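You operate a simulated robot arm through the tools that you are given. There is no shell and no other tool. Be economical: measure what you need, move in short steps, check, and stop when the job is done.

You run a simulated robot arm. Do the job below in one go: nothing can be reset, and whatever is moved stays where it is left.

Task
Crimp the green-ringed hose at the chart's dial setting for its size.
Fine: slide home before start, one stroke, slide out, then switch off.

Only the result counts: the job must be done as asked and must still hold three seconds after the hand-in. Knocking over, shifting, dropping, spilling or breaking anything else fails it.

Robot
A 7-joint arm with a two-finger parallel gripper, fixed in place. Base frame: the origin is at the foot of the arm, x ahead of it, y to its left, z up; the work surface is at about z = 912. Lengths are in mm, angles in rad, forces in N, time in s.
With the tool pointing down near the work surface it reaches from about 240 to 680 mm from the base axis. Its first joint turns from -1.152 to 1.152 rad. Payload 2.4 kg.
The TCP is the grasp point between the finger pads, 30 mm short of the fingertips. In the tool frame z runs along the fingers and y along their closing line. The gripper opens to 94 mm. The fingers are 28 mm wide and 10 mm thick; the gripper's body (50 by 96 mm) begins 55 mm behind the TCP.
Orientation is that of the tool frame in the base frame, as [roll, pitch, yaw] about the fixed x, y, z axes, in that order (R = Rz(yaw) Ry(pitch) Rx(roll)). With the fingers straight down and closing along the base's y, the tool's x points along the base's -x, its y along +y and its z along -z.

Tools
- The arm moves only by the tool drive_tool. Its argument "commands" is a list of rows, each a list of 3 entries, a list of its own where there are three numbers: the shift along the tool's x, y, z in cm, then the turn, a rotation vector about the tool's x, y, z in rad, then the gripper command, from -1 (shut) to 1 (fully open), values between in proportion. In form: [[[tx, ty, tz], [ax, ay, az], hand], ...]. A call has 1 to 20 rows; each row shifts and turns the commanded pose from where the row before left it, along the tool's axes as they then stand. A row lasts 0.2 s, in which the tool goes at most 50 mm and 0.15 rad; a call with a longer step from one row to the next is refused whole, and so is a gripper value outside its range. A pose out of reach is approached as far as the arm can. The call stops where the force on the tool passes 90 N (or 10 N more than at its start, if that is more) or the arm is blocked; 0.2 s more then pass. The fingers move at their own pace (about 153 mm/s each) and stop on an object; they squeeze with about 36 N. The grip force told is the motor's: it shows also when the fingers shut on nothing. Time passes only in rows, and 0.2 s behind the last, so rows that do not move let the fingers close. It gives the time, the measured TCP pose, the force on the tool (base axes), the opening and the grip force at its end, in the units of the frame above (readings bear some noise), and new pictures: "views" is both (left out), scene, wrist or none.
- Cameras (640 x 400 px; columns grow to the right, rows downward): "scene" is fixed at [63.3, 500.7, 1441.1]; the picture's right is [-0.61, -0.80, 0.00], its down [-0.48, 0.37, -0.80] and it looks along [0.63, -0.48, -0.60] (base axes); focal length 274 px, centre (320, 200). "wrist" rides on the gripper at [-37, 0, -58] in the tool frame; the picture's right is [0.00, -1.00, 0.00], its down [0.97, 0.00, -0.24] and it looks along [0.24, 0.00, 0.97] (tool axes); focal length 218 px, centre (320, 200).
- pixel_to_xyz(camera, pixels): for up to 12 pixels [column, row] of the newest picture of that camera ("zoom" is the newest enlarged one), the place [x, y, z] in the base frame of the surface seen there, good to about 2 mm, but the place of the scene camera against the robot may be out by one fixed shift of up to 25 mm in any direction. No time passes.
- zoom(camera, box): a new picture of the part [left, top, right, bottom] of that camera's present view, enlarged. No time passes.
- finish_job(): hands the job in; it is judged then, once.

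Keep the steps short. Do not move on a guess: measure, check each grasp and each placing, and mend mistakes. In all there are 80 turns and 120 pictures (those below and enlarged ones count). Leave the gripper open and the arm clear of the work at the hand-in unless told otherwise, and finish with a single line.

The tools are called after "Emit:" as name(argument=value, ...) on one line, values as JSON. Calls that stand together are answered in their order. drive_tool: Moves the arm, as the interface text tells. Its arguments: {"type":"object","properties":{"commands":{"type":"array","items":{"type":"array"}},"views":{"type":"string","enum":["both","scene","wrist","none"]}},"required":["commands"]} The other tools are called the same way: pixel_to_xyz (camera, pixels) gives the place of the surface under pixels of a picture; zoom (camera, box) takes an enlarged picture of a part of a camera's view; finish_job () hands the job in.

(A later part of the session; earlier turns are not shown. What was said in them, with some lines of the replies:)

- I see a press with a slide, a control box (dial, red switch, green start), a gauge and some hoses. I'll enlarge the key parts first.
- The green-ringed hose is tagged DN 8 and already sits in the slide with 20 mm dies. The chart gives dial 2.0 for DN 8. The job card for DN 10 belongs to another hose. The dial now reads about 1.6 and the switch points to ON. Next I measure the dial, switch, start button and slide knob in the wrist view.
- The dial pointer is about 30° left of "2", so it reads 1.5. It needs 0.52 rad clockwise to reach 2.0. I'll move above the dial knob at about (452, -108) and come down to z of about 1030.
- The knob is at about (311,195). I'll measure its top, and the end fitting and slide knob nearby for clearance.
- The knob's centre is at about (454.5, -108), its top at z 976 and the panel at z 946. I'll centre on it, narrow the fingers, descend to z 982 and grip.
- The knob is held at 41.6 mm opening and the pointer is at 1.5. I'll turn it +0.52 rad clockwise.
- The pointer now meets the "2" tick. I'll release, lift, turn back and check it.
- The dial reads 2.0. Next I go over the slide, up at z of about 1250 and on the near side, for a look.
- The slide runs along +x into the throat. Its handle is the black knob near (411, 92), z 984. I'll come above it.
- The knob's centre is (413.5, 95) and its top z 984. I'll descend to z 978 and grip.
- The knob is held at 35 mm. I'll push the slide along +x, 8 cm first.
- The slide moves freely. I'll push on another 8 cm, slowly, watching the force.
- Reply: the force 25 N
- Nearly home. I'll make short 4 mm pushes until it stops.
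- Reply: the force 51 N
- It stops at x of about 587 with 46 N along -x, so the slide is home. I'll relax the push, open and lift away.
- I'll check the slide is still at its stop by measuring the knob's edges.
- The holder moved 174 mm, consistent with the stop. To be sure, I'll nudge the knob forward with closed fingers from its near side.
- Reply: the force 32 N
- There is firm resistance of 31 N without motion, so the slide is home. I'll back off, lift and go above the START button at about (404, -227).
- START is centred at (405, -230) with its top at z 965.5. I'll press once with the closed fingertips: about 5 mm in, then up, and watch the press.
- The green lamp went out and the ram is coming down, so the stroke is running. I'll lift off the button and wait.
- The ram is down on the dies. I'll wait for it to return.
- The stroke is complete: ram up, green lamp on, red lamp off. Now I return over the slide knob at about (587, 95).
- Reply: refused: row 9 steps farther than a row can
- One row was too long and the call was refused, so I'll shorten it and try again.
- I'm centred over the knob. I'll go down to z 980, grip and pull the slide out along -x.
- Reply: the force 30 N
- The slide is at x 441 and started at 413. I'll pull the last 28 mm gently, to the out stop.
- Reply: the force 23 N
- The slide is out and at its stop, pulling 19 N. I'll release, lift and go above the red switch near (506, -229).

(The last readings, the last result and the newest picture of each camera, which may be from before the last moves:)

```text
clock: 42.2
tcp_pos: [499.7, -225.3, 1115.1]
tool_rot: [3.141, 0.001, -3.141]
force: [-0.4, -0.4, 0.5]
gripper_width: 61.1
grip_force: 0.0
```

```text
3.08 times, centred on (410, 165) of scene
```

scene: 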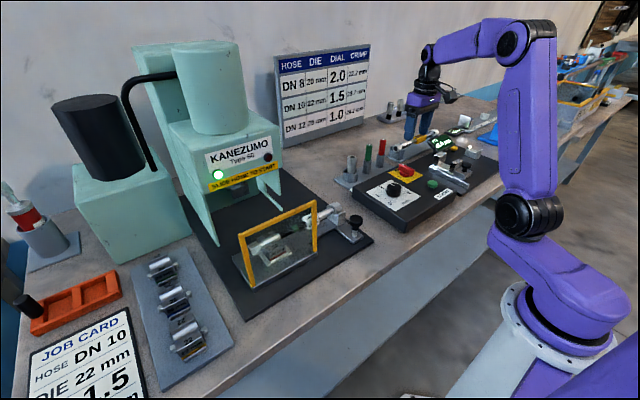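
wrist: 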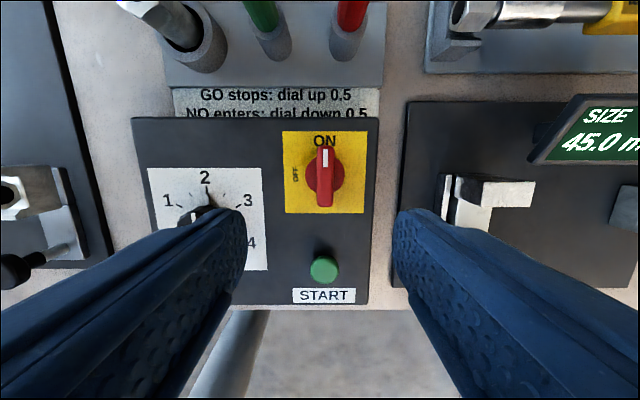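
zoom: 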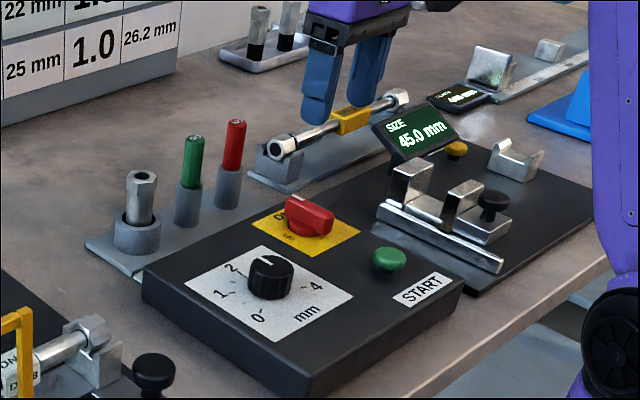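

The handle bar is centred at (507, -230.5), top z 976, running along x. The pins are far enough away at x≥620. I'll go down to z 991 and grip across the bar.

Emit:
drive_tool(commands=[[[-0.7, -0.5, 3], [0, 0, 0], 0], [[0, 0, 4], [0, 0, 0], 0], [[0, 0, 4], [0, 0, 0], 0], [[0, 0, 1.4], [0, 0, 0], 0], [[0, 0, 0], [0, 0, 0], 0], [[0, 0, 0], [0, 0, 0], -1], [[0, 0, 0], [0, 0, 0], -1]], views="wrist")

```text
clock: 43.8
tcp_pos: [507.6, -230.4, 989.9]
tool_rot: [-3.14, 0.002, 3.138]
force: [1.6, -10.2, -9.5]
gripper_width: 15.9
grip_force: 45.0
```

wrist: 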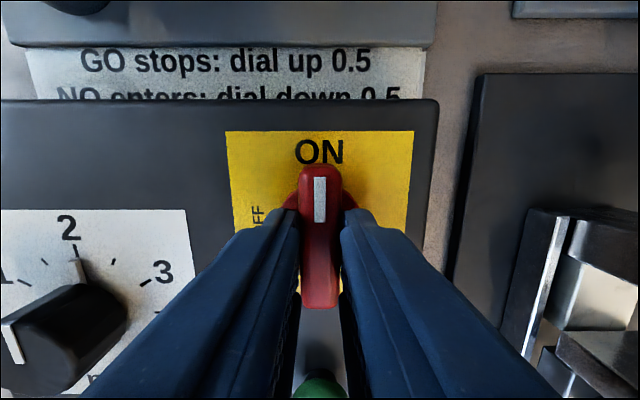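

The bar is held at 15.9 mm. OFF is a quarter turn to the left, counter-clockwise from above, so I turn -z. First half now.

Emit:
drive_tool(commands=[[[0, 0, 0], [0, 0, -0.13], -1], [[0, 0, 0], [0, 0, -0.13], -1], [[0, 0, 0], [0, 0, -0.13], -1], [[0, 0, 0], [0, 0, -0.13], -1], [[0, 0, 0], [0, 0, -0.13], -1], [[0, 0, 0], [0, 0, -0.13], -1], [[0, 0, 0], [0, 0, 0], -1]])

```text
clock: 45.4
tcp_pos: [506.9, -231.1, 989.1]
tool_rot: [-3.138, 0.003, -2.359]
force: [10.6, -22.1, -16.5]
gripper_width: 15.8
grip_force: 45.3
```

scene: 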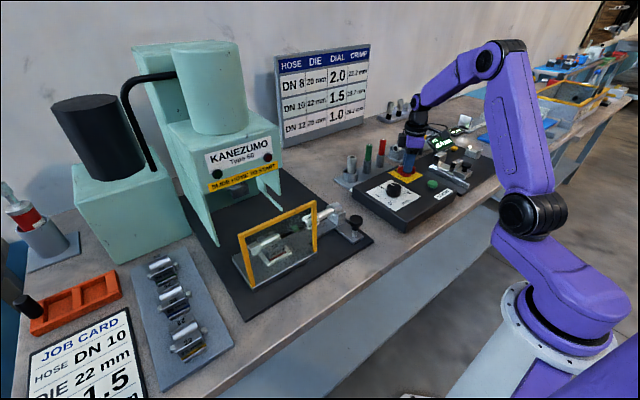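
wrist: 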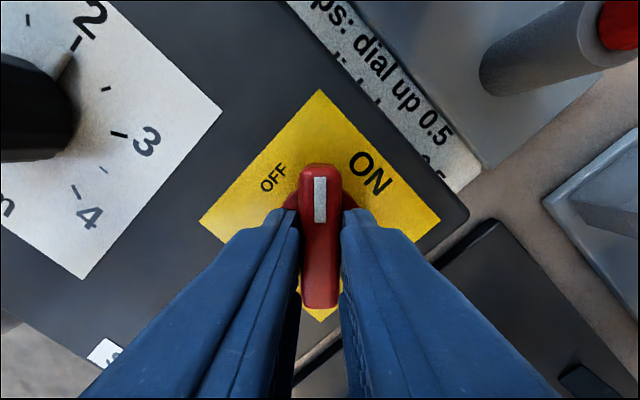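

The switch turns with the hand and the green lamp is already out. Second half now.

Emit:
drive_tool(commands=[[[0, 0, 0], [0, 0, -0.13], -1], [[0, 0, 0], [0, 0, -0.13], -1], [[0, 0, 0], [0, 0, -0.13], -1], [[0, 0, 0], [0, 0, -0.13], -1], [[0, 0, 0], [0, 0, -0.13], -1], [[0, 0, 0], [0, 0, -0.14], -1], [[0, 0, 0], [0, 0, 0], -1]])

```text
clock: 47.0
tcp_pos: [507.6, -230.7, 989.3]
tool_rot: [-3.134, -0.002, -1.571]
force: [16.4, -27.1, -7.1]
gripper_width: 16.0
grip_force: 45.1
```

scene: 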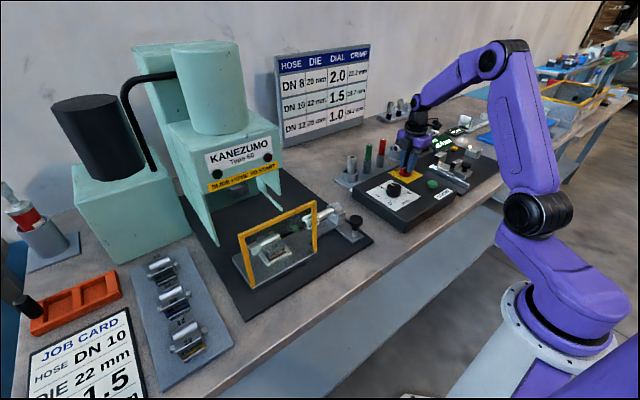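
wrist: 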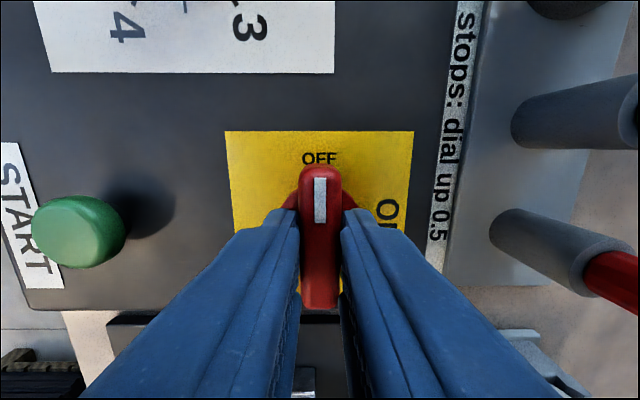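

The pointer is at OFF and both lamps are out. I'll release, lift, turn back and check everything.

Emit:
drive_tool(commands=[[[0, 0, 0], [0, 0, 0], 0], [[0, 0, 0], [0, 0, 0], 0], [[0, 0, -4], [0, 0, 0], 0], [[0, 0, -4.5], [0, 0, 0], 0], [[0, 0, -4.5], [0, 0, 0], 0], [[0, 0, -4.5], [0, 0, 0.14], 0], [[0, 0, -4.5], [0, 0, 0.14], 1], [[0, 0, -4], [0, 0, 0.14], 1], [[0, 0, 0], [0, 0, 0.14], 1], [[0, 0, 0], [0, 0, 0.14], 1], [[0, 0, 0], [0, 0, 0.14], 1], [[0, 0, 0], [0, 0, 0.14], 1], [[0, 0, 0], [0, 0, 0.14], 1], [[0, 0, 0], [0, 0, 0.14], 1], [[0, 0, 0], [0, 0, 0.14], 1], [[0, 0, 0], [0, 0, 0.14], 1], [[4.5, 0, 0], [0, 0, 0], 1], [[3, 2, 0], [0, 0, 0], 1], [[0, 3, 0], [0, 0, 0], 1], [[0, 0, 0], [0, 0, 0], 1]])

Emit:
zoom(camera="wrist", box=[180, 60, 460, 240])

Emit:
zoom(camera="scene", box=[180, 120, 480, 290])

```text
clock: 51.2
tcp_pos: [428.6, -182.5, 1250.8]
tool_rot: [3.141, -0.001, -3.112]
force: [0.2, -0.4, 0.0]
gripper_width: 94.1
grip_force: 0.1
```

scene: 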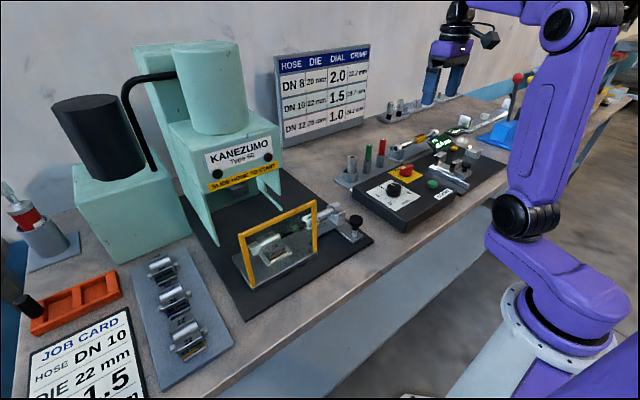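
wrist: 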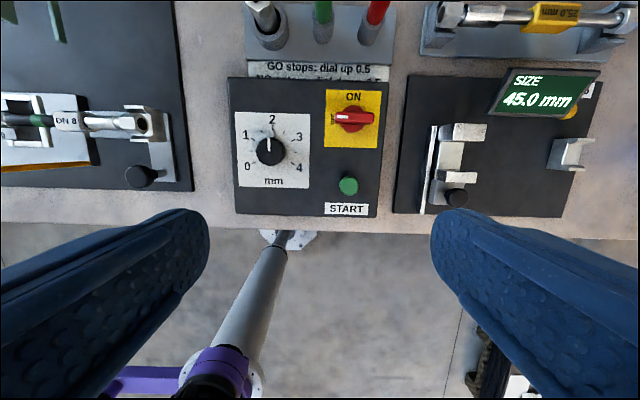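

```text
2.22 times, centred on (320, 150) of wrist
```

zoom: 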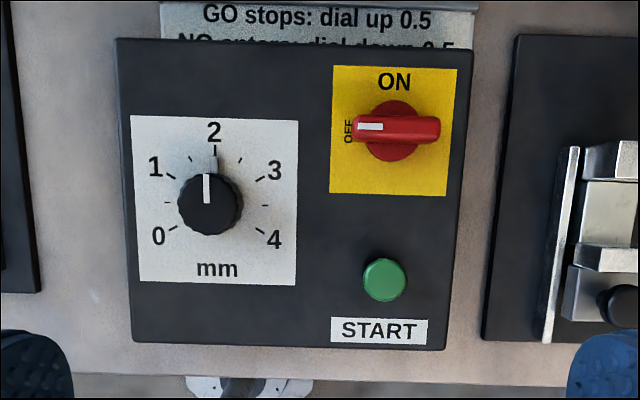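

```text
2.13 times, centred on (330, 205) of scene
```

zoom: 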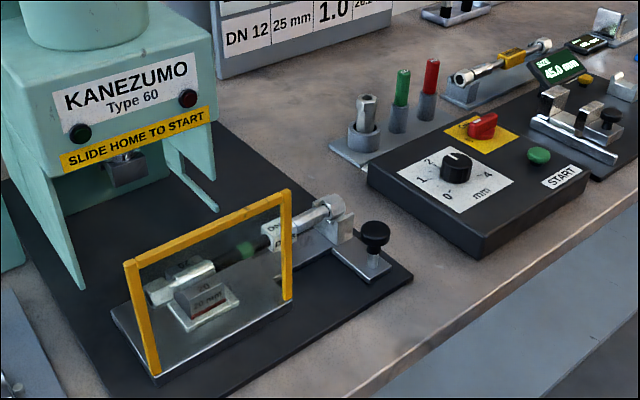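

The dial is at 2.0, the slide is out, the switch is OFF and both lamps are out. The gripper is open and the arm clear, so I hand in.

Emit:
finish_job()

```text
The job is handed in.
```

The green-ringed DN 8 hose was crimped with one stroke at dial 2.0 with the slide home; the slide is now out, the press is switched off and the job is handed in.
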